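You operate a simulated robot arm through the tools that you are given. There is no shell and no other tool. Be economical: measure what you need, move in short steps, check, and stop when the job is done.

The job below is to be done with a simulated two-armed robot. You get a single attempt, and the scene is never put back.

Task
Thread the wire under both latches to the feed socket and clamp it.
Fine: open the blue and green latches, move the small yellow block from park to feed, close both, then clamp. Set down upright: small yellow block.

The check looks at the end state, three seconds after you hand in, the way a careful person would. Anything else that was tipped, shoved, dropped, spilled or broken makes it a failure.

Robot
Two 7-joint arms with fingered hands on one trunk, on a base that drives. Base frame: it is fixed to the floor where the robot stands at the start and does not move with it; the origin is under the middle of the robot, x ahead of it, y to its left, z up; the surface under the hand at the start is at about z = 860. Readings come in mm, degrees, newtons and seconds.
The left shoulder is at the start at [28, 170, 1272], the right one opposite. With the tool pointing down near the work surface each hand reaches from about 200 to 740 mm from the robot's upright axis, wherever it stands, measured 20 degrees to its own side. Places, roughly: blue turning latch [500, -100, 900]; green turning latch [500, 0, 900]; lever marked segments [200, 300, 600]; lever marked vice [200, 800, 600]; lever marked wire clamp [200, 200, 600]; socket marked feed [400, 100, 900]; switch marked wire grip [300, -200, 500]. Payload 4 kg a hand.
The tool frame of a hand sits at the grasp point between the pads (the TCP): z along the fingers, y along the line on which they close. The tips reach 26 mm beyond it. Largest opening 132 mm; the body of the gripper starts 73 mm behind the TCP. The gripper is a hand of 4 fingers: y runs from the thumb to the fingers, the wrist lies at [0, 0, -224] in the tool frame, and closing takes about 1.5 s.
Orientation is told as [roll, pitch, yaw] about the base's x, y, z axes, in that order, counted from this pose: with the fingers straight down and closing along the base's y, the tool's x points along the base's -x, its y along +y and its z along -z.

Tools
- The arms move only by the tool servo_tool. It takes "left_increments", "right_increments" or both (then of equal length, played together; a hand with none holds still); each is a list of rows, each a list of 7 numbers: the shift along the tool's x, y, z in units of 400 mm (1.0 is 400 mm), then the turn, a rotation vector about the tool's x, y, z in units of 180 degrees (1.0 is 180 degrees), then the gripper command, from -1 (shut) to 1 (fully open), values between in proportion. In form: [[tx, ty, tz, ax, ay, az, claw], ...]. A call has 1 to 12 rows; each row is the pose to reach, as a shift and turn from the pose commanded when the call began, along the tool's axes at that moment. A call with a number of a shift or a turn outside -1 to 1 is refused whole. Each row takes 0.2 s and may step no farther than 50 mm and 8.6 degrees from the row before; otherwise, or with a gripper value out of range, the whole call is refused. Where a pose cannot be reached the arm comes as near as it can. A force on the tool above 40 N (or 10 N above the force at the start of the call, whichever is more), or a blocked arm, ends the call early, and 0.2 s more pass. The fingers move at their own pace (about 45 mm/s each) and stop on an object; they squeeze with about 31 N. The grip force told is the motor's: it shows also when the fingers shut on nothing. Time passes only in rows, and 0.2 s behind the last, so rows that repeat a pose let the fingers close. It gives the time, the measured TCP pose, the force on the tool (base axes), the opening and the grip force at its end, in the units of the frame above (readings bear some noise), with the torque about the TCP (base axes, N m) and any sound that the robot's microphone picked up, and new pictures: "show" is both (left out), scene, wrist or none (wrist: the cameras of the hands that moved).
- Cameras (640 x 400 px; columns grow to the right, rows downward): "scene" is now at [104.5, 19.2, 1437]; the picture's right is [0.23, -0.97, -0.00], its down [-0.63, -0.15, -0.76] and it looks along [0.74, 0.17, -0.65] (base axes); focal length 214 px, centre (320, 200). "left" rides on the left gripper at [-68, 2, -97] in its tool frame; the picture's right is [-0.03, -1.00, 0.00], its down [0.82, -0.02, -0.58] and it looks along [0.58, -0.02, 0.82] (tool axes); focal length 270 px, centre (320, 200). "right" rides on the right gripper at [68, 2, -97] in its tool frame; the picture's right is [-0.03, 1.00, 0.00], its down [-0.82, -0.02, -0.58] and it looks along [-0.58, -0.01, 0.82] (tool axes); focal length 270 px, centre (320, 200). There is no depth. A picture from a camera that has moved, and an enlarged one, comes with that camera's place and axes in the base frame and with its lens.
- slide_trunk(by): slides the trunk up (or, below 0, down) by that many mm; the arms and the scene camera ride with it, the base frame stays. It gives what a move gives, with no picture.
- drive_base(legs): drives the robot by 1 to 6 legs, each [ahead, turn to the left] in mm and degrees, along the robot's own axes; the way and the turn of a leg run together, so that a leg with both is an arc; at most 1500 mm and 180 degrees a leg. The arms and the cameras ride along, it lands a little off, and it stops where it bumps. It gives what a move gives, and a new picture of the scene camera.
- hand_shape(shape, hand): the hand has 4 fingers and takes this shape, open, in about a second: jaw (thumb against the fingers, like two jaws); tri (thumb and two fingers); tip (a fingertip pinch); poke (one finger out to press); point (the index stretched); flat (the hand flat); cup (the hand cupped); fist (a fist). The gripper value then closes the fingers along that shape, each until it touches; the sizes above hold for jaw. It gives what a move gives, with no picture.
- turn_head(pan, tilt): turns the head with the scene camera to pan (to the left, within 86 degrees either way) and tilt (down, from -29 to 69), counted from straight ahead of the robot. It gives what a move gives, and a new picture of the scene camera.
- zoom(camera, box): a new picture of the part [left, top, right, bottom] of that camera's present view, enlarged. No time passes.
- job_done(): hands the job in; it is judged then, once.

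Work in short steps. Places have to be worked out from the pictures, the camera data and where the tool is seen: move nearer, look again, correct. Check each grasp and each placing, and mend what went wrong. You have 120 turns and 260 pictures in all, those below and enlarged ones among them. Open the grippers and draw the arms clear of the work before you hand the job in, unless the task says otherwise; then end with one line.

The tools are called after ">>>" as name(argument=value, ...) on one line, values as JSON. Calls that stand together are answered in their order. servo_tool: Moves the arms, as the interface text tells. Its arguments: {"type":"object","properties":{"left_increments":{"type":"array","items":{"type":"array","items":{"type":"number"}}},"right_increments":{"type":"array","items":{"type":"array","items":{"type":"number"}}},"show":{"type":"string","enum":["both","scene","wrist","none"]}},"required":[]} The other tools are called the same way: slide_trunk (by) slides the trunk up or down; hand_shape (shape, hand) gives the hand a shape; drive_base (legs) drives the base; turn_head (pan, tilt) turns the head that bears the scene camera; zoom (camera, box) takes an enlarged picture of a part of a camera's view; job_done () hands the job in.

At the start:

```text
t: 0.0
left_eef_pos: [517.1, 281.9, 1288.5]
left_ee_rot: [0.0, 0.1, -0.3]
left_wrist_force: [0.6, -0.3, -0.2]
left_ft_torque: [0.01, -0.02, 0.0]
left_gripper_width: 132.0
left_gripper_force: 0.0
left_shape: jaw
right_eef_pos: [478.1, -174.6, 1256.2]
right_ee_rot: [0.0, 0.1, -0.3]
right_wrist_force: [-0.1, -0.3, 0.3]
right_ft_torque: [0.01, 0.01, 0.0]
right_gripper_width: 131.9
right_gripper_force: 0.1
right_shape: jaw
trunk travel left (down, up): [-500.0, 255.0]
robot x, y, heading: [-4.5, 0.2, 0.1]
head pan, tilt: [13.2, 40.2]
```

scene: 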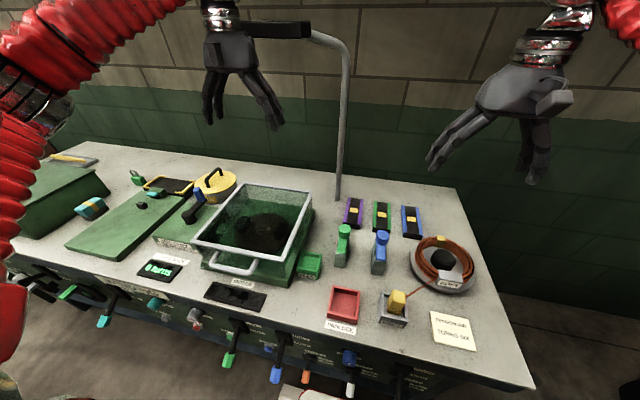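
right: 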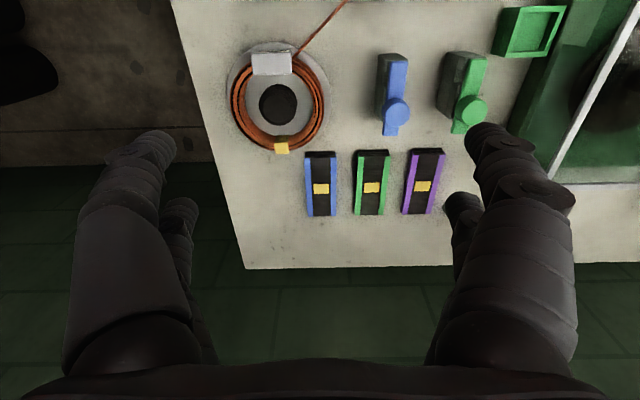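
left: 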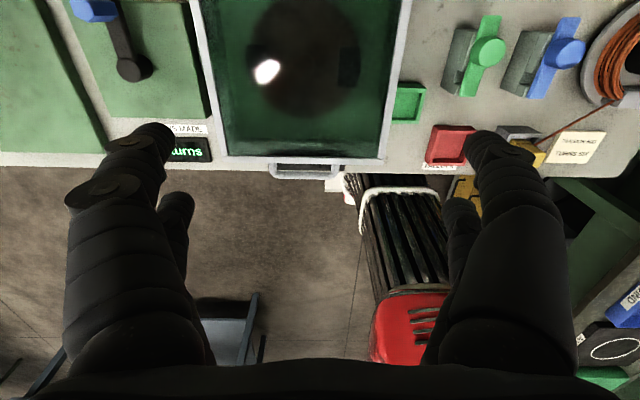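

I zoom in on the work area to read the labels and the latches.

>>> zoom(camera="scene", box=[300, 190, 500, 360])

>>> zoom(camera="scene", box=[180, 270, 420, 400])

>>> zoom(camera="left", box=[380, 0, 640, 200])

>>> turn_head(pan=-15, tilt=60)

```text
2.35 times, centred on (400, 275) of scene
camera zoom: at [104.5, 19.2, 1437.0], right [0.23, -0.97, 0.0], down [-0.63, -0.15, -0.76], along [0.74, 0.17, -0.65], focal length 505 px, centre (132, 24)
```

zoom: 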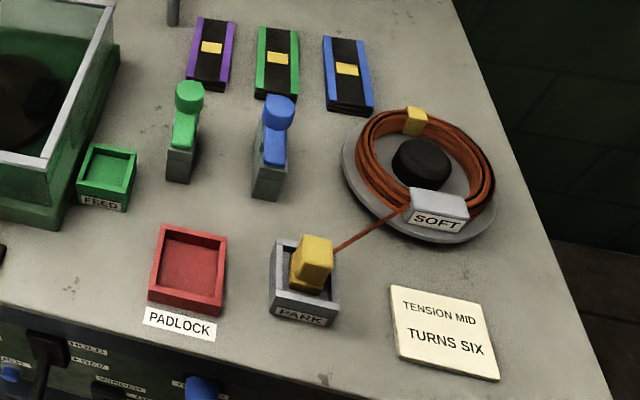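

```text
2.67 times, centred on (300, 335) of scene
camera zoom: at [104.5, 19.2, 1437.0], right [0.23, -0.97, 0.0], down [-0.63, -0.15, -0.76], along [0.74, 0.17, -0.65], focal length 572 px, centre (373, -160)
```

zoom: 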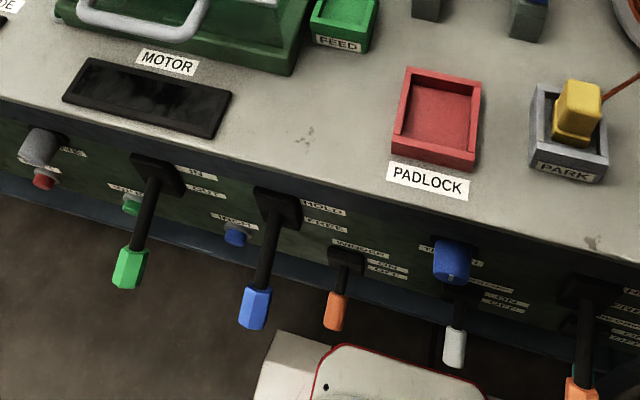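

```text
2.00 times, centred on (510, 100) of left
camera zoom: at [584.9, 281.4, 1383.7], right [0.02, -1.0, 0.0], down [-0.82, -0.02, 0.58], along [-0.58, -0.01, -0.82], focal length 541 px, centre (-60, 400)
```

zoom: 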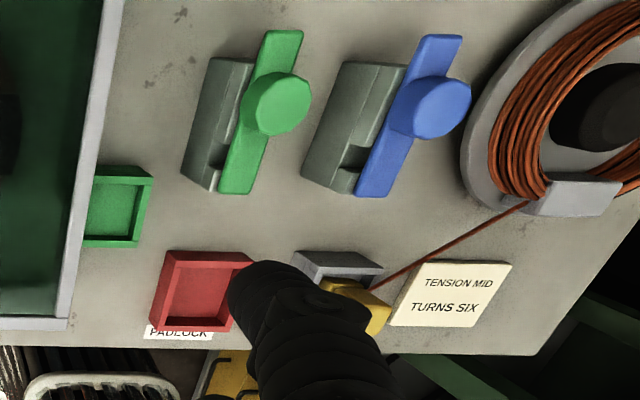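

```text
t: 0.9
left_eef_pos: [515.4, 281.1, 1287.7]
left_ee_rot: [0.0, 0.2, -0.3]
left_wrist_force: [1.1, 0.1, -0.2]
left_ft_torque: [0.02, -0.01, -0.01]
left_gripper_width: 131.8
left_gripper_force: 0.0
left_shape: jaw
right_eef_pos: [479.0, -175.4, 1257.9]
right_ee_rot: [0.0, 0.2, -0.2]
right_wrist_force: [-0.7, 0.4, 0.4]
right_ft_torque: [-0.01, -0.02, -0.01]
right_gripper_width: 131.9
right_gripper_force: 0.2
right_shape: jaw
trunk travel left (down, up): [-500.0, 255.0]
robot x, y, heading: [0.6, -3.5, 0.0]
head pan, tilt: [-15.0, 60.0]
camera scene: at [86.3, -17.4, 1410.6], right [-0.26, -0.97, 0.0], down [-0.84, 0.22, -0.5], along [0.48, -0.13, -0.87], focal length 214 px, centre (320, 200)
```

scene: 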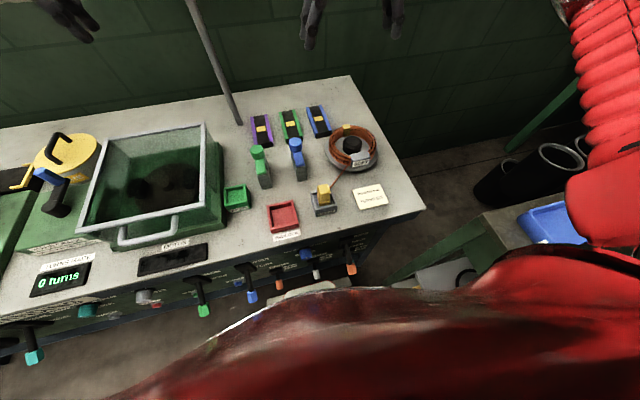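

I look closer at latches with the right wrist camera, and at the scene panel region.

>>> zoom(camera="right", box=[340, 0, 580, 150])

>>> zoom(camera="scene", box=[140, 220, 380, 370])

>>> zoom(camera="scene", box=[220, 100, 400, 220])

```text
2.67 times, centred on (460, 75) of right
camera zoom: at [410.6, -172.4, 1354.1], right [0.03, 1.0, 0.0], down [0.82, -0.03, 0.58], along [0.58, -0.02, -0.82], focal length 721 px, centre (-53, 533)
```

zoom: 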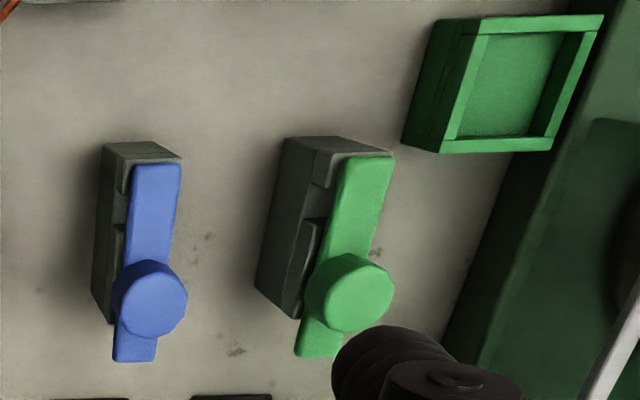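

```text
2.67 times, centred on (260, 295) of scene
camera zoom: at [86.3, -17.4, 1410.6], right [-0.26, -0.97, 0.0], down [-0.84, 0.22, -0.5], along [0.48, -0.13, -0.87], focal length 572 px, centre (480, -53)
```

zoom: 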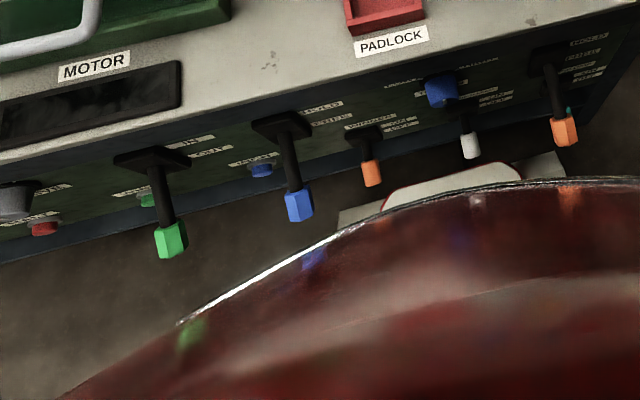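

```text
3.33 times, centred on (310, 160) of scene
camera zoom: at [86.3, -17.4, 1410.6], right [-0.26, -0.97, 0.0], down [-0.84, 0.22, -0.5], along [0.48, -0.13, -0.87], focal length 715 px, centre (353, 333)
```

zoom: 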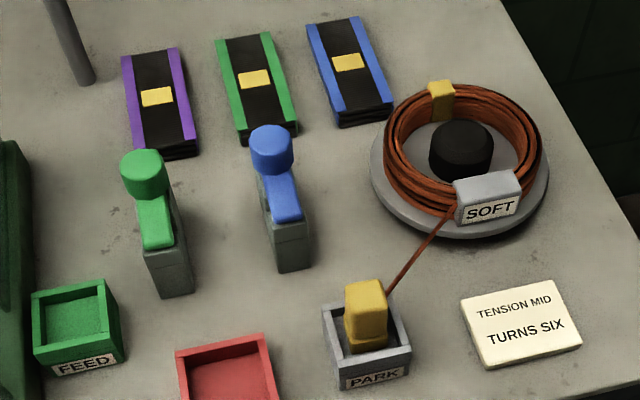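

The latch bars lie over slots in grey blocks with knobs on their far ends. I back off and lower the trunk to read the front panel.

>>> drive_base(legs=[[-450, 0]])

>>> slide_trunk(by=-300)

>>> turn_head(pan=0, tilt=32)

```text
t: 3.7
left_eef_pos: [62.7, 279.8, 1289.0]
left_ee_rot: [0.0, -0.1, -0.6]
left_wrist_force: [-0.8, -1.5, 0.1]
left_ft_torque: [0.03, -0.03, -0.01]
left_gripper_width: 131.9
left_gripper_force: 0.0
left_shape: jaw
right_eef_pos: [22.9, -176.8, 1259.4]
right_ee_rot: [0.0, -0.1, -0.5]
right_wrist_force: [-1.0, 0.2, -0.7]
right_ft_torque: [0.0, -0.02, -0.03]
right_gripper_width: 131.7
right_gripper_force: 0.1
right_shape: jaw
trunk travel left (down, up): [-500.0, 255.0]
robot x, y, heading: [-455.9, 3.4, -0.1]
head pan, tilt: [-15.0, 60.0]
camera scene: at [-368.1, -17.1, 1410.7], right [-0.26, -0.96, 0.0], down [-0.84, 0.23, -0.5], along [0.48, -0.13, -0.87], focal length 214 px, centre (320, 200)
```

scene: 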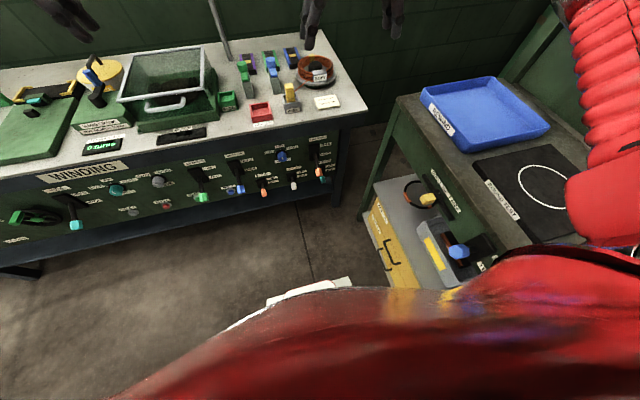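

```text
t: 6.7
left_eef_pos: [62.7, 279.4, 988.3]
left_ee_rot: [0.1, -0.1, -0.6]
left_wrist_force: [-1.2, 0.3, 0.9]
left_ft_torque: [0.02, -0.02, 0.05]
left_gripper_width: 132.1
left_gripper_force: 0.1
left_shape: jaw
right_eef_pos: [23.2, -176.6, 957.6]
right_ee_rot: [-0.1, -0.1, -0.6]
right_wrist_force: [0.2, 0.0, 0.3]
right_ft_torque: [0.02, -0.01, -0.02]
right_gripper_width: 131.8
right_gripper_force: 0.1
right_shape: jaw
trunk travel left (down, up): [-200.0, 555.0]
robot x, y, heading: [-454.6, 1.0, -0.4]
head pan, tilt: [-15.0, 60.0]
```

```text
t: 7.6
left_eef_pos: [63.9, 279.3, 988.7]
left_ee_rot: [0.0, 0.1, -0.7]
left_wrist_force: [0.2, 0.0, 0.2]
left_ft_torque: [0.03, 0.01, 0.01]
left_gripper_width: 131.9
left_gripper_force: 0.2
left_shape: jaw
right_eef_pos: [24.7, -175.6, 957.9]
right_ee_rot: [0.0, 0.1, -0.7]
right_wrist_force: [0.5, -0.6, 0.8]
right_ft_torque: [-0.01, 0.02, 0.02]
right_gripper_width: 131.7
right_gripper_force: 0.0
right_shape: jaw
trunk travel left (down, up): [-200.0, 555.0]
robot x, y, heading: [-451.0, -0.4, -0.4]
head pan, tilt: [0.0, 32.0]
camera scene: at [-255.3, -0.4, 1143.4], right [-0.01, -1.0, 0.0], down [-0.53, 0.0, -0.85], along [0.85, 0.0, -0.53], focal length 214 px, centre (320, 200)
```

scene: 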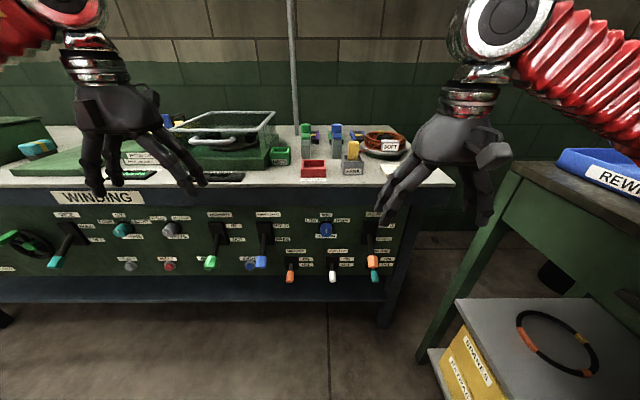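

Panel is visible; zooming on it to read labels and lever positions.

>>> zoom(camera="scene", box=[190, 200, 310, 285])

>>> zoom(camera="scene", box=[280, 200, 400, 285])

>>> zoom(camera="scene", box=[260, 110, 420, 200])

>>> zoom(camera="scene", box=[40, 200, 200, 285])

```text
4.71 times, centred on (250, 242) of scene
camera zoom: at [-255.3, -0.4, 1143.4], right [-0.01, -1.0, 0.0], down [-0.53, 0.0, -0.85], along [0.85, 0.0, -0.53], focal length 1009 px, centre (649, 0)
```

zoom: 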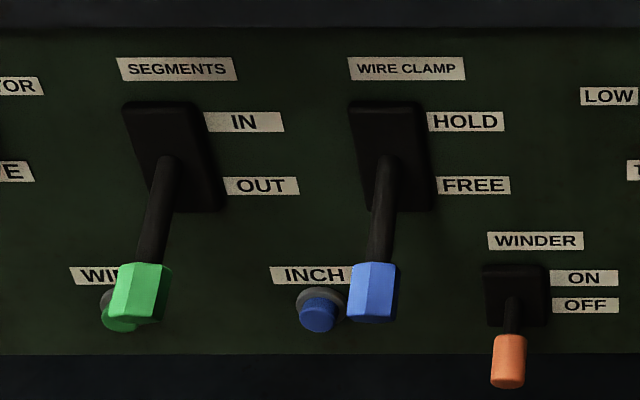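

```text
4.71 times, centred on (340, 242) of scene
camera zoom: at [-255.3, -0.4, 1143.4], right [-0.01, -1.0, 0.0], down [-0.53, 0.0, -0.85], along [0.85, 0.0, -0.53], focal length 1009 px, centre (226, 0)
```

zoom: 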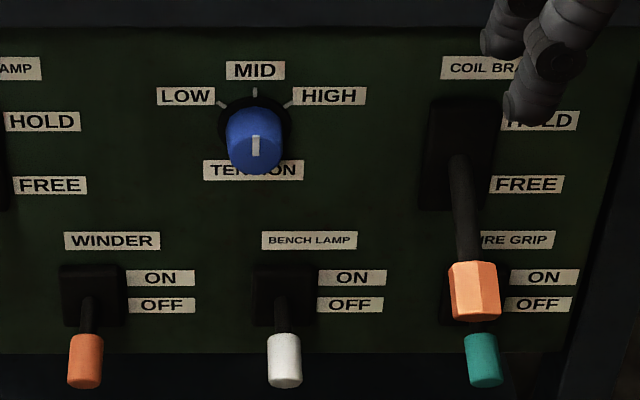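

```text
4.00 times, centred on (340, 155) of scene
camera zoom: at [-255.3, -0.4, 1143.4], right [-0.01, -1.0, 0.0], down [-0.53, 0.0, -0.85], along [0.85, 0.0, -0.53], focal length 858 px, centre (240, 380)
```

zoom: 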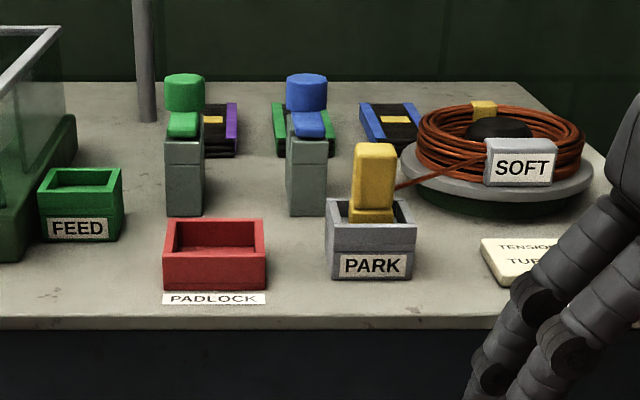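

```text
4.00 times, centred on (120, 242) of scene
camera zoom: at [-255.3, -0.4, 1143.4], right [-0.01, -1.0, 0.0], down [-0.53, 0.0, -0.85], along [0.85, 0.0, -0.53], focal length 858 px, centre (1120, 30)
```

zoom: 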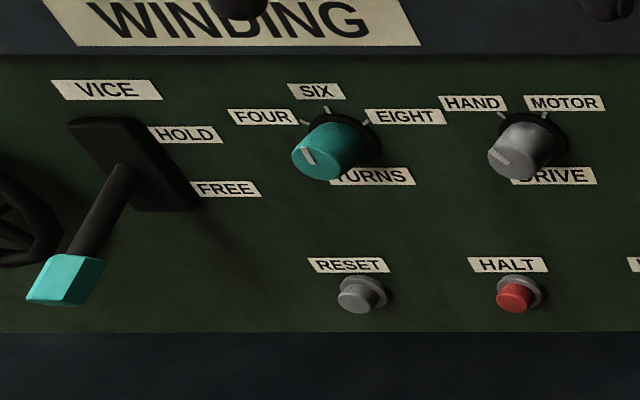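

Wire clamp lever is the blue-handled one at about [230,188,607], now at FREE; HOLD is up. I raise the trunk somewhat and drive back in to inspect the latches up close.

>>> slide_trunk(by=250)

>>> drive_base(legs=[[450, 0.3]])

>>> turn_head(pan=0, tilt=50)

```text
t: 10.2
left_eef_pos: [64.8, 279.6, 1236.8]
left_ee_rot: [0.0, 0.1, -0.6]
left_wrist_force: [0.4, 0.4, -0.5]
left_ft_torque: [0.02, 0.01, -0.04]
left_gripper_width: 131.6
left_gripper_force: 0.0
left_shape: jaw
right_eef_pos: [25.4, -176.4, 1207.9]
right_ee_rot: [0.0, 0.1, -0.6]
right_wrist_force: [-0.1, -0.8, -0.6]
right_ft_torque: [-0.03, 0.0, 0.05]
right_gripper_width: 131.7
right_gripper_force: 0.0
right_shape: jaw
trunk travel left (down, up): [-450.0, 305.0]
robot x, y, heading: [-452.2, -1.1, -0.4]
head pan, tilt: [0.0, 32.0]
```

```text
t: 12.9
left_eef_pos: [510.7, 275.8, 1237.4]
left_ee_rot: [0.0, 0.1, -0.7]
left_wrist_force: [0.6, 0.8, -0.1]
left_ft_torque: [0.0, 0.02, -0.02]
left_gripper_width: 131.9
left_gripper_force: 0.2
left_shape: jaw
right_eef_pos: [470.9, -181.6, 1208.4]
right_ee_rot: [0.0, 0.0, -0.8]
right_wrist_force: [1.2, -0.4, 0.3]
right_ft_torque: [0.0, 0.0, -0.02]
right_gripper_width: 131.7
right_gripper_force: 0.0
right_shape: jaw
trunk travel left (down, up): [-450.0, 305.0]
robot x, y, heading: [-5.2, -2.8, -0.2]
head pan, tilt: [0.0, 32.0]
camera scene: at [112.5, -2.8, 1399.1], right [-0.01, -1.0, 0.0], down [-0.53, 0.0, -0.85], along [0.85, -0.01, -0.53], focal length 214 px, centre (320, 200)
```

scene: 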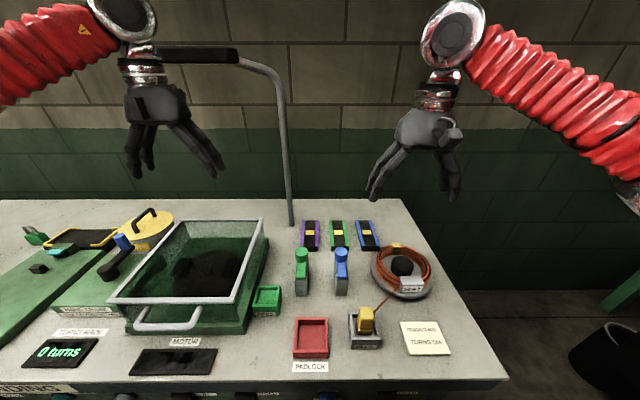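

```text
t: 13.7
left_eef_pos: [510.5, 276.2, 1239.4]
left_ee_rot: [0.0, 0.1, -0.8]
left_wrist_force: [-0.3, 0.1, 0.4]
left_ft_torque: [-0.03, 0.01, 0.02]
left_gripper_width: 131.9
left_gripper_force: 0.1
left_shape: jaw
right_eef_pos: [470.0, -180.3, 1209.0]
right_ee_rot: [-0.1, 0.0, -0.8]
right_wrist_force: [-0.9, -0.2, 0.1]
right_ft_torque: [-0.01, -0.02, -0.01]
right_gripper_width: 131.9
right_gripper_force: 0.0
right_shape: jaw
trunk travel left (down, up): [-450.0, 305.0]
robot x, y, heading: [-9.3, 0.2, -0.5]
head pan, tilt: [0.0, 50.0]
camera scene: at [98.7, -2.7, 1372.9], right [-0.01, -1.0, 0.0], down [-0.77, 0.01, -0.64], along [0.64, 0.0, -0.77], focal length 214 px, centre (320, 200)
```

scene: 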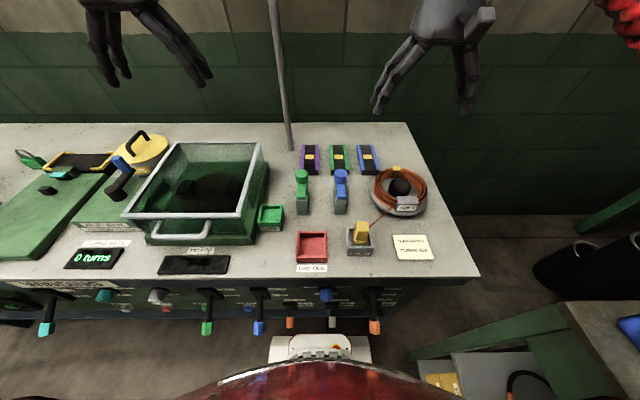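

I bring the right hand down above the latches for a close look with its camera.

>>> servo_tool(right_increments=[[0.0, 0.06, 0.075, 0, 0, 0, 1], [0.0, 0.12, 0.15, 0, 0, 0, 1], [0.0, 0.18, 0.225, 0, 0, 0, 1], [0.0, 0.24, 0.3, 0, 0, 0, 1], [0.0, 0.3, 0.36, 0, 0, 0, 1], [0.0, 0.3, 0.36, 0, 0, 0, 1]], show="wrist")

```text
t: 15.1
left_eef_pos: [510.8, 275.9, 1238.5]
left_ee_rot: [0.1, 0.0, -0.8]
left_wrist_force: [-1.0, 1.2, 0.5]
left_ft_torque: [0.02, 0.02, -0.02]
left_gripper_width: 131.7
left_gripper_force: 0.1
left_shape: jaw
right_eef_pos: [471.6, -60.5, 1064.7]
right_ee_rot: [0.1, 0.0, -0.8]
right_wrist_force: [-0.4, -0.2, 0.5]
right_ft_torque: [0.01, 0.04, 0.02]
right_gripper_width: 131.8
right_gripper_force: 0.1
right_shape: jaw
trunk travel left (down, up): [-450.0, 305.0]
robot x, y, heading: [-7.1, -5.8, -0.2]
head pan, tilt: [0.0, 50.0]
camera right: at [403.4, -57.2, 1160.5], right [0.04, 1.0, 0.0], down [0.82, -0.03, 0.58], along [0.58, -0.02, -0.82], focal length 270 px, centre (320, 200)
```

right: 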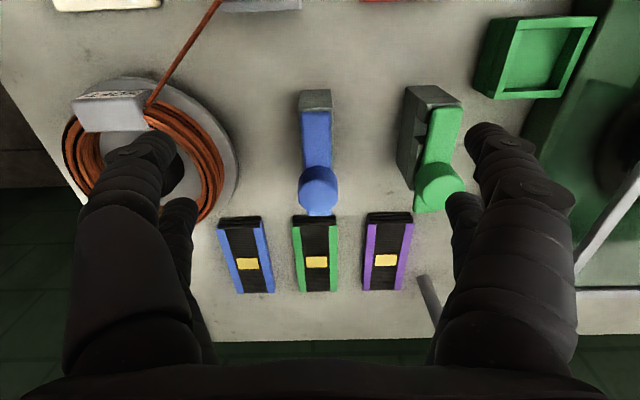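

>>> zoom(camera="right", box=[270, 70, 480, 230])

```text
2.50 times, centred on (375, 150) of right
camera zoom: at [403.4, -57.2, 1160.5], right [0.04, 1.0, 0.0], down [0.82, -0.03, 0.58], along [0.58, -0.02, -0.82], focal length 676 px, centre (182, 325)
```

zoom: 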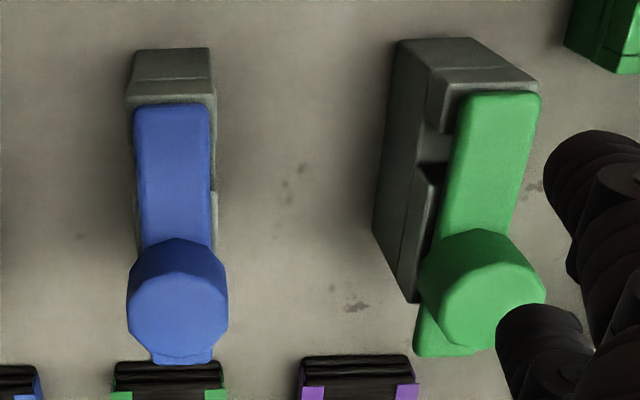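

I need a side view of the latch mechanism, so I shift the right hand to the right and yaw it ~80° so its camera looks toward +y.

>>> servo_tool(right_increments=[[0, -0.04, 0, 0, 0, -0.045, 1], [0, -0.08, 0, 0, 0, -0.09, 1], [0, -0.12, 0, 0, 0, -0.135, 1], [0, -0.16, 0, 0, 0, -0.18, 1], [-0.02, -0.2, 0, 0, 0, -0.225, 1], [-0.04, -0.24, 0, 0, 0, -0.27, 1], [-0.06, -0.26, 0, 0, 0, -0.315, 1], [-0.08, -0.28, 0, 0, 0, -0.36, 1], [-0.1, -0.28, 0, 0, 0, -0.405, 1], [-0.1, -0.28, 0, 0, 0, -0.45, 1], [-0.1, -0.28, 0, 0, 0, -0.45, 1]], show="wrist")

```text
t: 17.5
left_eef_pos: [510.3, 275.8, 1238.2]
left_ee_rot: [0.0, 0.2, -0.7]
left_wrist_force: [0.2, 0.4, 0.5]
left_ft_torque: [-0.01, -0.04, -0.04]
left_gripper_width: 132.0
left_gripper_force: 0.1
left_shape: jaw
right_eef_pos: [509.6, -173.3, 1064.6]
right_ee_rot: [0.1, -0.1, 80.2]
right_wrist_force: [0.2, 0.3, -0.2]
right_ft_torque: [-0.01, 0.01, 0.0]
right_gripper_width: 131.9
right_gripper_force: 0.0
right_shape: jaw
trunk travel left (down, up): [-450.0, 305.0]
robot x, y, heading: [-5.8, -4.5, -0.4]
head pan, tilt: [0.0, 50.0]
camera right: at [497.2, -239.5, 1160.8], right [-0.98, 0.19, 0.0], down [0.16, 0.8, 0.58], along [0.11, 0.57, -0.82], focal length 270 px, centre (320, 200)
```

right: 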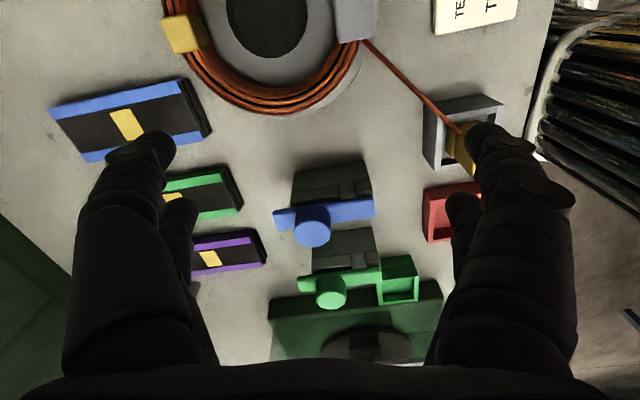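

>>> zoom(camera="right", box=[255, 145, 415, 315])

```text
2.35 times, centred on (335, 230) of right
camera zoom: at [497.2, -239.5, 1160.8], right [-0.98, 0.19, 0.0], down [0.16, 0.8, 0.58], along [0.11, 0.57, -0.82], focal length 636 px, centre (285, 129)
```

zoom: 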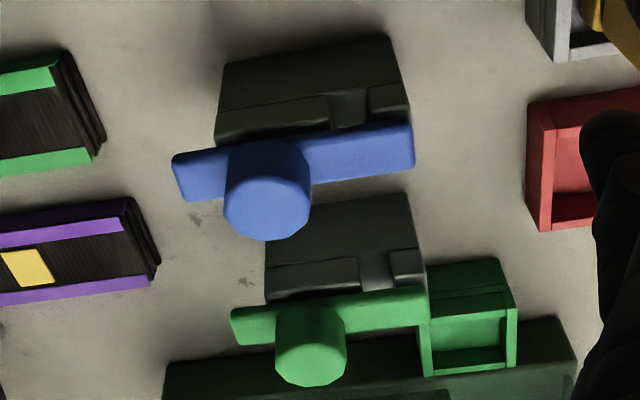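

Now the mechanism is clear: bar pivots about its knob (vertical axis, knob top ≈962), covering a wire groove at its near end. Blue knob ≈ (537.5,-63). I move the right hand above it with fingers half open.

>>> servo_tool(right_increments=[[-0.07, -0.005, 0.02, 0, 0, 0, 0.3], [-0.14, -0.01, 0.05, 0, 0, 0, 0.3], [-0.21, -0.016, 0.09, 0, 0, 0, 0.3], [-0.283, -0.022, 0.136, 0, 0, 0, 0.3], [-0.283, -0.022, 0.136, 0, 0, 0, 0.3]])

```text
t: 18.7
left_eef_pos: [510.2, 275.0, 1239.4]
left_ee_rot: [0.0, 0.0, -0.7]
left_wrist_force: [0.1, -0.4, -0.3]
left_ft_torque: [-0.01, 0.0, -0.01]
left_gripper_width: 132.1
left_gripper_force: 0.0
left_shape: jaw
right_eef_pos: [538.0, -62.5, 1009.8]
right_ee_rot: [0.1, 0.0, 80.3]
right_wrist_force: [0.1, 0.0, -0.1]
right_ft_torque: [0.03, -0.01, -0.03]
right_gripper_width: 86.3
right_gripper_force: 0.1
right_shape: jaw
trunk travel left (down, up): [-450.0, 305.0]
robot x, y, heading: [-9.4, -1.9, -0.5]
head pan, tilt: [0.0, 50.0]
camera scene: at [98.6, -3.0, 1372.9], right [-0.01, -1.0, 0.0], down [-0.77, 0.01, -0.64], along [0.64, 0.0, -0.77], focal length 214 px, centre (320, 200)
camera right: at [524.9, -129.7, 1106.5], right [-0.98, 0.19, 0.0], down [0.16, 0.8, 0.58], along [0.11, 0.57, -0.82], focal length 270 px, centre (320, 200)
```

scene: 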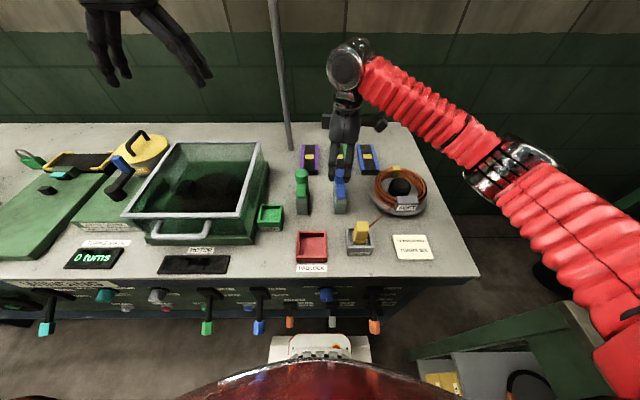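
right: 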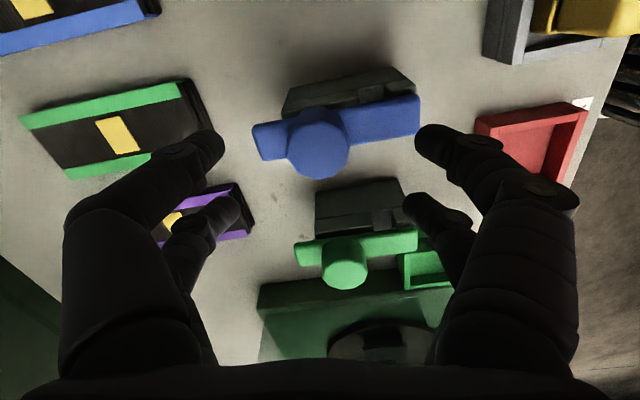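

Well centred over the knob. I descend 40 mm (tips ≈944) and close.

>>> servo_tool(right_increments=[[0.003, 0, 0.05, 0, 0, 0, 0.3], [0.005, 0, 0.1, 0, 0, 0, 0.1], [0.005, 0, 0.1, 0, 0, 0, -0.3], [0.005, 0, 0.1, 0, 0, 0, -0.6], [0.005, 0, 0.1, 0, 0, 0, -1], [0.005, 0, 0.1, 0, 0, 0, -1], [0.005, 0, 0.1, 0, 0, 0, -1]])

```text
t: 20.3
left_eef_pos: [510.5, 275.6, 1238.9]
left_ee_rot: [-0.1, 0.1, -0.7]
left_wrist_force: [-0.5, 0.1, -0.1]
left_ft_torque: [-0.03, 0.02, 0.02]
left_gripper_width: 131.8
left_gripper_force: 0.0
left_shape: jaw
right_eef_pos: [537.4, -64.5, 969.7]
right_ee_rot: [0.2, -0.1, 80.3]
right_wrist_force: [-2.1, 0.1, -3.2]
right_ft_torque: [0.15, 0.13, 0.1]
right_gripper_width: 10.7
right_gripper_force: 31.0
right_shape: jaw
trunk travel left (down, up): [-450.0, 305.0]
robot x, y, heading: [-4.1, 0.9, -0.4]
head pan, tilt: [0.0, 50.0]
camera scene: at [98.9, -2.7, 1372.8], right [-0.01, -1.0, 0.0], down [-0.77, 0.01, -0.64], along [0.64, 0.0, -0.77], focal length 214 px, centre (320, 200)
camera right: at [524.5, -131.9, 1066.1], right [-0.98, 0.19, 0.0], down [0.16, 0.8, 0.58], along [0.11, 0.57, -0.82], focal length 270 px, centre (320, 200)
```

scene: 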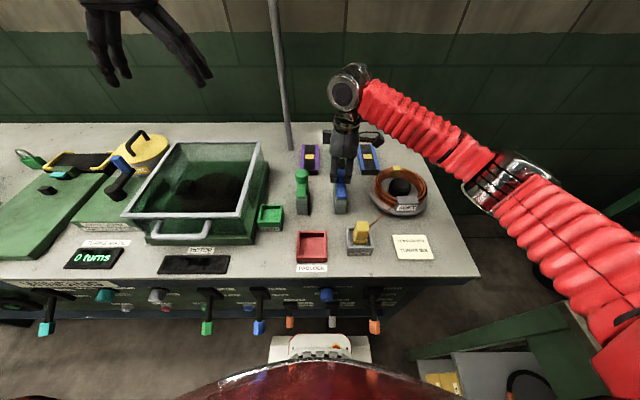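
right: 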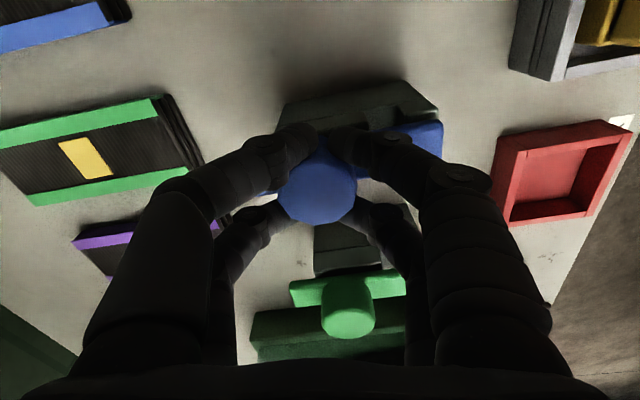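

The four fingers cage the knob. I try a clockwise twist of ~40° (near end toward +y), watching torque.

>>> servo_tool(right_increments=[[0, 0, 0, 0, 0, 0.03, -1], [0, 0, 0, 0, 0, 0.06, -1], [0, 0, 0, 0, 0, 0.1, -1], [0, 0, 0, 0, 0, 0.14, -1], [0, 0, 0, 0, 0, 0.18, -1], [0, 0, 0, 0, 0, 0.22, -1], [0, 0, 0, 0, 0, 0.22, -1]])

```text
t: 21.9
left_eef_pos: [509.3, 273.2, 1240.4]
left_ee_rot: [-0.1, -0.1, -0.7]
left_wrist_force: [0.3, -0.9, -0.4]
left_ft_torque: [0.03, 0.0, 0.01]
left_gripper_width: 131.9
left_gripper_force: 0.1
left_shape: jaw
right_eef_pos: [535.5, -67.6, 968.8]
right_ee_rot: [-0.1, 0.3, 40.6]
right_wrist_force: [-15.2, -20.9, -7.6]
right_ft_torque: [-0.59, 0.19, 1.76]
right_gripper_width: 9.6
right_gripper_force: 31.2
right_shape: jaw
trunk travel left (down, up): [-450.0, 305.0]
robot x, y, heading: [-8.7, -5.2, -0.5]
head pan, tilt: [0.0, 50.0]
camera scene: at [97.3, -5.4, 1372.9], right [-0.01, -1.0, 0.0], down [-0.77, 0.01, -0.64], along [0.64, 0.0, -0.77], focal length 214 px, centre (320, 200)
camera right: at [483.4, -110.5, 1066.4], right [-0.63, 0.78, 0.0], down [0.64, 0.52, 0.57], along [0.45, 0.36, -0.82], focal length 270 px, centre (320, 200)
```

scene: 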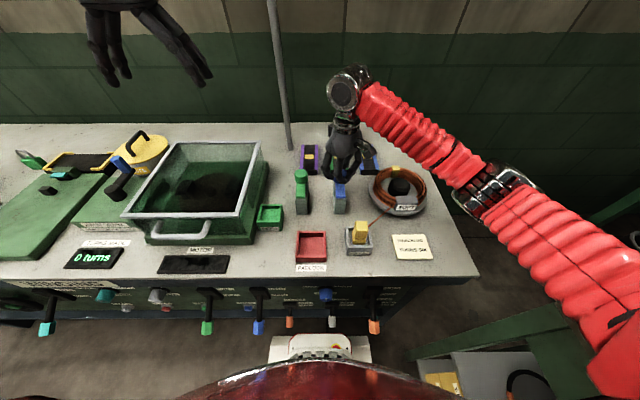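
right: 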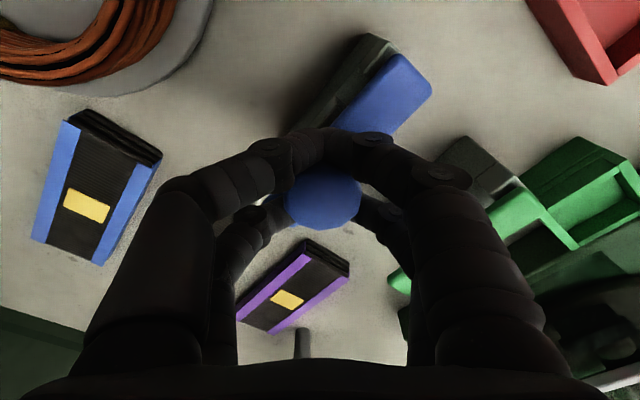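

The bar stayed in line with its block and torque rose to 1.8 Nm – a stop in this direction. I twist back the other way.

>>> servo_tool(right_increments=[[0, 0, 0, 0, 0, -0.045, -1], [0, 0, 0, 0, 0, -0.09, -1], [0, 0, 0, 0, 0, -0.135, -1], [0, 0, 0, 0, 0, -0.18, -1], [0, 0, 0, 0, 0, -0.225, -1], [0, 0, 0, 0, 0, -0.27, -1], [0, 0, 0, 0, 0, -0.315, -1], [0, 0, 0, 0, 0, -0.315, -1]])

```text
t: 23.7
left_eef_pos: [512.2, 272.0, 1238.0]
left_ee_rot: [0.1, 0.1, -0.7]
left_wrist_force: [-0.4, -0.6, 0.6]
left_ft_torque: [0.01, 0.01, -0.01]
left_gripper_width: 131.8
left_gripper_force: 0.1
left_shape: jaw
right_eef_pos: [539.3, -69.0, 970.1]
right_ee_rot: [0.0, 0.1, 97.3]
right_wrist_force: [7.1, -27.7, 0.3]
right_ft_torque: [-0.81, -0.14, -0.02]
right_gripper_width: 9.0
right_gripper_force: 30.7
right_shape: jaw
trunk travel left (down, up): [-450.0, 305.0]
robot x, y, heading: [-6.4, -1.2, -0.5]
head pan, tilt: [0.0, 50.0]
camera scene: at [99.9, -6.0, 1372.8], right [-0.01, -1.0, 0.0], down [-0.77, 0.01, -0.64], along [0.64, 0.0, -0.77], focal length 214 px, centre (320, 200)
camera right: at [546.4, -136.3, 1066.5], right [-0.99, -0.1, 0.0], down [-0.08, 0.81, 0.58], along [-0.06, 0.57, -0.82], focal length 270 px, centre (320, 200)
```

scene: 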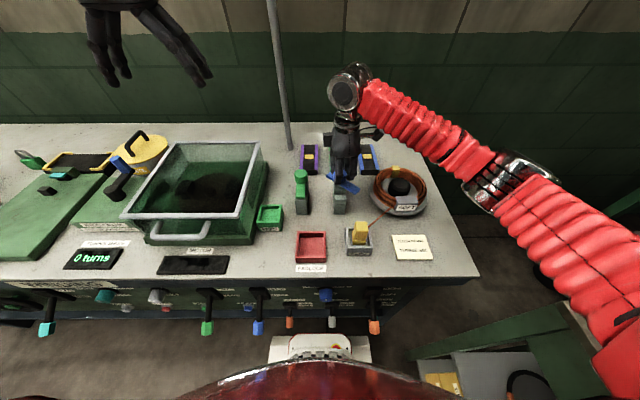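
right: 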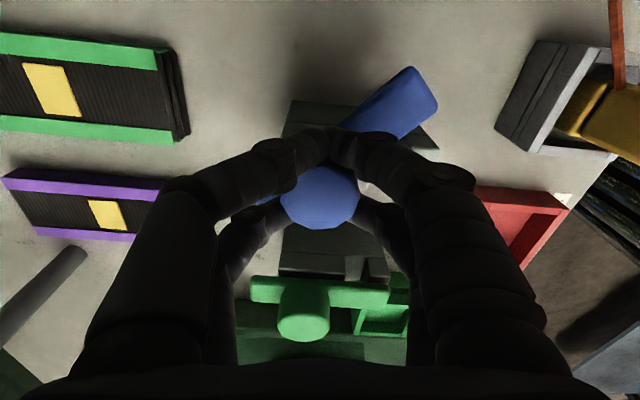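

Turning counter-clockwise works: the bar has swung ~40° toward -y. I keep on in that direction with a small y correction.

>>> servo_tool(right_increments=[[-0.005, 0, 0, 0, 0, -0.04, -1], [-0.01, 0, 0, 0, 0, -0.08, -1], [-0.01, 0, 0, 0, 0, -0.12, -1], [-0.01, 0, 0, 0, 0, -0.16, -1], [-0.01, 0, 0, 0, 0, -0.2, -1], [-0.01, 0, 0, 0, 0, -0.24, -1], [-0.01, 0, 0, 0, 0, -0.24, -1]])

```text
t: 24.5
left_eef_pos: [511.5, 275.7, 1238.6]
left_ee_rot: [-0.1, 0.0, -0.7]
left_wrist_force: [0.4, 0.4, 0.4]
left_ft_torque: [-0.05, -0.02, 0.01]
left_gripper_width: 131.9
left_gripper_force: 0.2
left_shape: jaw
right_eef_pos: [539.0, -68.2, 970.8]
right_ee_rot: [0.2, 0.8, 114.6]
right_wrist_force: [4.9, -12.2, -3.1]
right_ft_torque: [-0.16, -0.1, 0.05]
right_gripper_width: 9.1
right_gripper_force: 31.1
right_shape: jaw
trunk travel left (down, up): [-450.0, 305.0]
robot x, y, heading: [-5.2, -4.8, -0.3]
head pan, tilt: [0.0, 50.0]
stopped in row 3 (right hand): the force on the tool passed its limit at 40 N (the readings are from after the stop); the commanded pose is now the measured one
camera scene: at [99.6, -2.2, 1372.6], right [-0.01, -1.0, 0.0], down [-0.77, 0.01, -0.64], along [0.64, -0.01, -0.77], focal length 214 px, centre (320, 200)
camera right: at [567.4, -129.1, 1067.4], right [-0.92, -0.39, 0.0], down [-0.32, 0.76, 0.57], along [-0.22, 0.52, -0.82], focal length 270 px, centre (320, 200)
```

scene: 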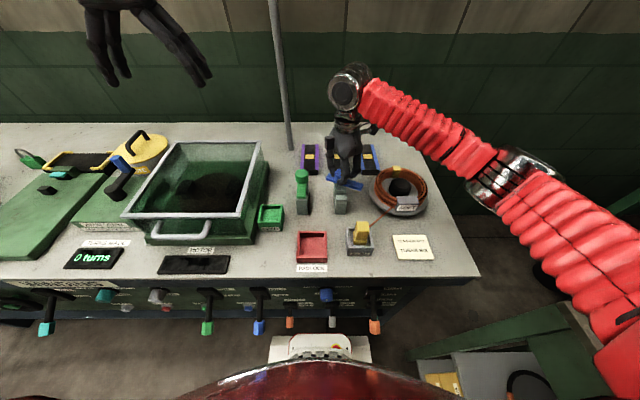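
right: 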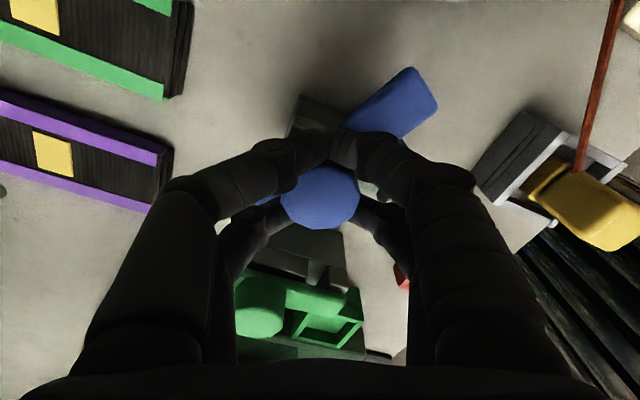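

The bar moves rigidly with the hand: opened about 74°. I try a little more to find the end stop.

>>> servo_tool(right_increments=[[-0.005, 0, 0, 0, 0, -0.03, -1], [-0.005, 0, 0, 0, 0, -0.06, -1], [-0.005, 0, 0, 0, 0, -0.09, -1], [-0.005, 0, 0, 0, 0, -0.09, -1]], show="wrist")

```text
t: 25.5
left_eef_pos: [512.7, 273.1, 1237.8]
left_ee_rot: [0.1, 0.1, -0.7]
left_wrist_force: [0.0, -0.6, 1.0]
left_ft_torque: [-0.03, 0.0, 0.02]
left_gripper_width: 131.8
left_gripper_force: 0.0
left_shape: jaw
right_eef_pos: [540.8, -67.3, 970.8]
right_ee_rot: [0.1, 0.7, 131.0]
right_wrist_force: [16.5, -24.4, -2.1]
right_ft_torque: [-0.54, -0.32, 0.05]
right_gripper_width: 8.9
right_gripper_force: 30.9
right_shape: jaw
trunk travel left (down, up): [-450.0, 305.0]
robot x, y, heading: [-7.0, 2.0, -0.3]
head pan, tilt: [0.0, 50.0]
camera right: at [584.7, -118.8, 1067.3], right [-0.77, -0.64, 0.0], down [-0.52, 0.64, 0.57], along [-0.36, 0.44, -0.82], focal length 270 px, centre (320, 200)
```

right: 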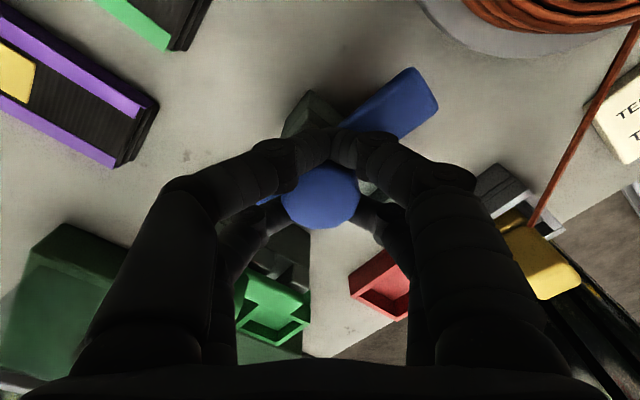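

Blue is 90° open. I release and lift straight up.

>>> servo_tool(right_increments=[[0, 0, 0, 0, 0, 0, -0.4], [0, 0, 0, 0, 0, 0, 0], [0, 0, 0, 0, 0, 0, 0.2], [0, 0, 0, 0, 0, 0, 0.2], [0, 0, -0.06, 0, 0, 0, 0.2], [0, 0, -0.15, 0, 0, 0, 0.2], [0, 0, -0.2, 0, 0, 0, 0.2], [0, 0, -0.2, 0, 0, 0, 0.2]], show="wrist")

```text
t: 27.3
left_eef_pos: [510.7, 275.1, 1239.2]
left_ee_rot: [0.1, 0.0, -0.6]
left_wrist_force: [-0.2, 0.1, -0.8]
left_ft_torque: [0.01, -0.01, 0.05]
left_gripper_width: 132.1
left_gripper_force: 0.0
left_shape: jaw
right_eef_pos: [537.9, -62.8, 1051.5]
right_ee_rot: [0.2, 0.6, 131.2]
right_wrist_force: [0.4, 0.2, 0.0]
right_ft_torque: [0.0, 0.0, 0.04]
right_gripper_width: 78.9
right_gripper_force: 0.1
right_shape: jaw
trunk travel left (down, up): [-450.0, 305.0]
robot x, y, heading: [-11.2, -3.5, -0.4]
head pan, tilt: [0.0, 50.0]
camera right: at [581.6, -114.1, 1148.5], right [-0.77, -0.64, 0.0], down [-0.52, 0.63, 0.57], along [-0.37, 0.44, -0.82], focal length 270 px, centre (320, 200)
```

right: 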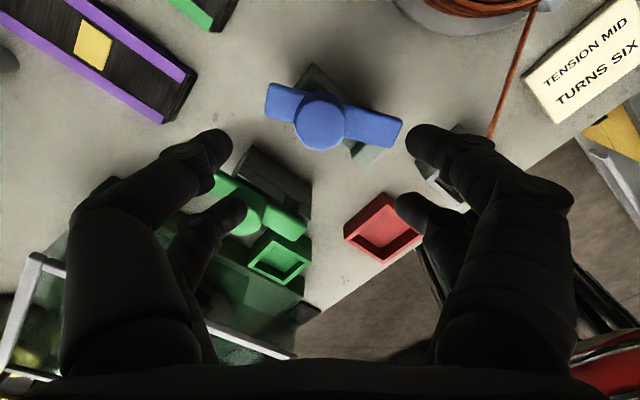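

>>> zoom(camera="right", box=[240, 50, 420, 180])

>>> zoom(camera="scene", box=[270, 140, 410, 260])

```text
3.08 times, centred on (330, 115) of right
camera zoom: at [581.6, -114.1, 1148.5], right [-0.77, -0.64, 0.0], down [-0.52, 0.63, 0.57], along [-0.37, 0.44, -0.82], focal length 832 px, centre (289, 462)
```

zoom: 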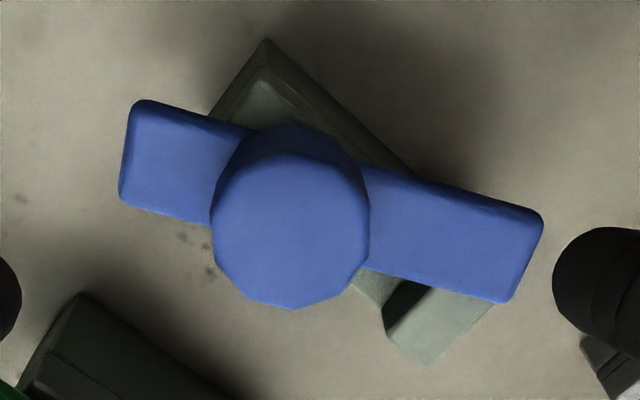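

```text
3.33 times, centred on (340, 200) of scene
camera zoom: at [99.0, -2.6, 1372.8], right [-0.01, -1.0, 0.0], down [-0.77, 0.01, -0.64], along [0.64, 0.0, -0.77], focal length 715 px, centre (253, 200)
```

zoom: 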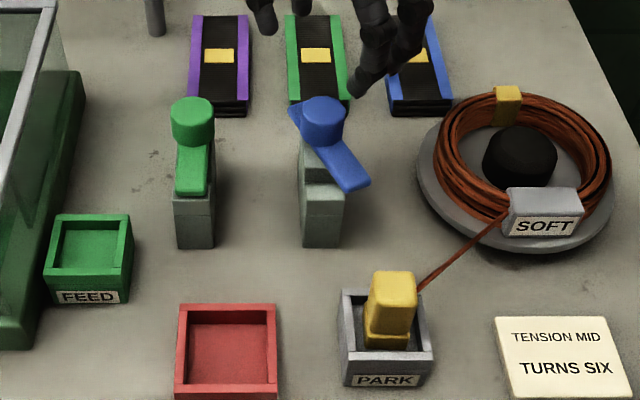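

Releasing dragged the bar back to ~40°: the fingers act on the bar itself. Better: grip with the bar along the tool's x (yaw = bar angle), turn, then release without dragging. I turn the hand back to yaw ~38.

>>> servo_tool(right_increments=[[0, 0, 0, 0, 0, 0.045, 0.3], [0, 0, 0, 0, 0, 0.09, 0.3], [0, 0, 0, 0, 0, 0.135, 0.3], [0, 0, 0, 0, 0, 0.18, 0.3], [0, 0, 0, 0, 0, 0.225, 0.3], [0, 0, 0, 0, 0, 0.27, 0.3], [0, 0, 0, 0, 0, 0.315, 0.3], [0, 0, 0, 0, 0, 0.36, 0.3], [0, 0, 0, 0, 0, 0.405, 0.3], [0, 0, 0, 0, 0, 0.45, 0.3], [0, 0, 0, 0, 0, 0.49, 0.3], [0, 0, 0, 0, 0, 0.515, 0.3]], show="wrist")

```text
t: 29.9
left_eef_pos: [511.3, 276.6, 1239.3]
left_ee_rot: [0.0, 0.0, -0.7]
left_wrist_force: [0.0, -0.2, 1.0]
left_ft_torque: [-0.02, 0.03, 0.03]
left_gripper_width: 132.0
left_gripper_force: 0.0
left_shape: jaw
right_eef_pos: [537.8, -63.4, 1052.0]
right_ee_rot: [-0.6, 0.1, 38.3]
right_wrist_force: [0.7, -0.4, -0.5]
right_ft_torque: [-0.05, -0.01, 0.0]
right_gripper_width: 85.5
right_gripper_force: 0.1
right_shape: jaw
trunk travel left (down, up): [-450.0, 305.0]
robot x, y, heading: [-8.4, -6.5, -0.6]
head pan, tilt: [0.0, 50.0]
camera right: at [483.3, -102.9, 1147.7], right [-0.6, 0.8, -0.01], down [0.65, 0.49, 0.58], along [0.47, 0.34, -0.82], focal length 270 px, centre (320, 200)
```

right: 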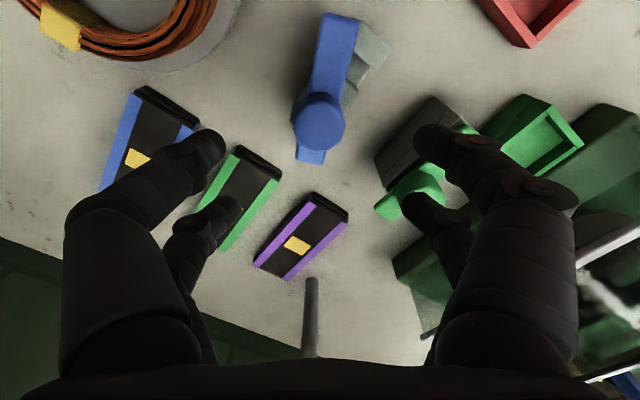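

Bar is nearly along tool x now. Descend to TCP z≈963 and close.

>>> servo_tool(right_increments=[[0, 0, 0.1, 0, 0, 0, 0.3], [0, 0, 0.17, 0, 0, 0, 0.3], [0, 0, 0.222, 0, 0, 0, 0.3], [0, 0, 0.222, 0, 0, 0, -0.2], [0, 0, 0.222, 0, 0, 0, -0.6], [0, 0, 0.222, 0, 0, 0, -1], [0, 0, 0.222, 0, 0, 0, -1], [0, 0, 0.222, 0, 0, 0, -1]], show="wrist")

```text
t: 31.7
left_eef_pos: [509.2, 276.0, 1240.1]
left_ee_rot: [0.1, 0.0, -0.6]
left_wrist_force: [-0.7, -0.4, -0.2]
left_ft_torque: [0.04, -0.05, 0.02]
left_gripper_width: 131.8
left_gripper_force: 0.0
left_shape: jaw
right_eef_pos: [538.5, -62.6, 962.2]
right_ee_rot: [-0.5, 0.0, 38.6]
right_wrist_force: [-1.9, -1.1, 3.7]
right_ft_torque: [0.37, 0.05, 0.01]
right_gripper_width: 17.4
right_gripper_force: 31.2
right_shape: jaw
trunk travel left (down, up): [-450.0, 305.0]
robot x, y, heading: [-8.4, -1.3, -0.2]
head pan, tilt: [0.0, 50.0]
camera right: at [483.8, -103.3, 1059.7], right [-0.6, 0.8, -0.01], down [0.65, 0.5, 0.58], along [0.47, 0.34, -0.82], focal length 270 px, centre (320, 200)
```

right: 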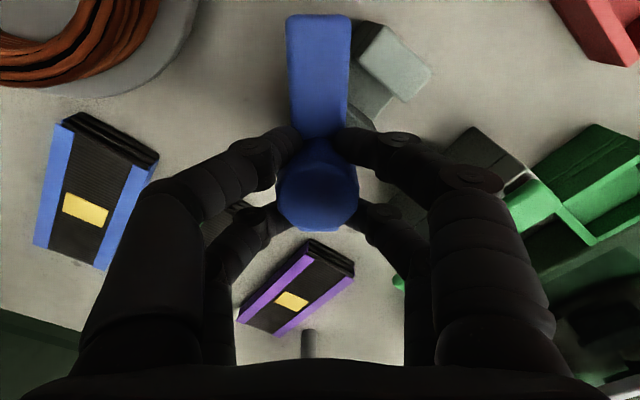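

The bar is now clamped along the tool's x axis, width 17. I turn to yaw ~93.

>>> servo_tool(right_increments=[[0, 0, 0, 0, 0, -0.04, -1], [0, 0, 0, 0, 0, -0.08, -1], [0, 0, 0, 0, 0, -0.12, -1], [0, 0, 0, 0, 0, -0.16, -1], [0, 0, 0, 0, 0, -0.2, -1], [0, 0, 0, 0, 0, -0.24, -1], [0, 0, 0, 0, 0, -0.28, -1], [0, 0, 0, 0, 0, -0.3, -1], [0, 0, 0, 0, 0, -0.3, -1]], show="wrist")

```text
t: 33.7
left_eef_pos: [510.6, 275.8, 1240.1]
left_ee_rot: [0.0, 0.0, -0.7]
left_wrist_force: [-0.8, 0.3, 1.0]
left_ft_torque: [-0.03, -0.02, 0.0]
left_gripper_width: 131.8
left_gripper_force: 0.2
left_shape: jaw
right_eef_pos: [537.5, -64.2, 964.3]
right_ee_rot: [-0.2, 0.6, 92.5]
right_wrist_force: [-0.3, 0.3, 15.4]
right_ft_torque: [0.32, 0.34, -0.85]
right_gripper_width: 17.3
right_gripper_force: 31.2
right_shape: jaw
trunk travel left (down, up): [-450.0, 305.0]
robot x, y, heading: [-9.8, 1.5, -0.5]
head pan, tilt: [0.0, 50.0]
camera right: at [538.6, -130.9, 1060.3], right [-1.0, -0.02, -0.01], down [-0.02, 0.82, 0.57], along [-0.01, 0.57, -0.82], focal length 270 px, centre (320, 200)
```

right: 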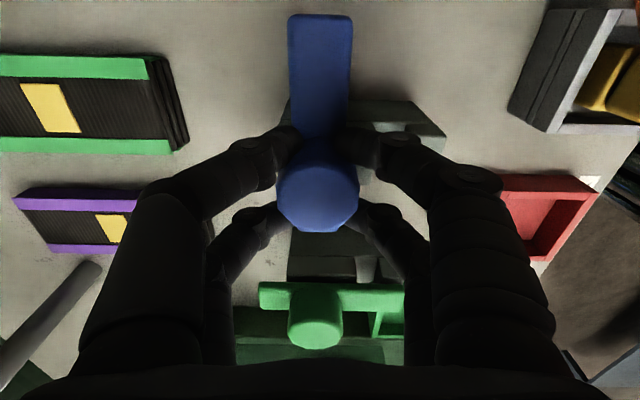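

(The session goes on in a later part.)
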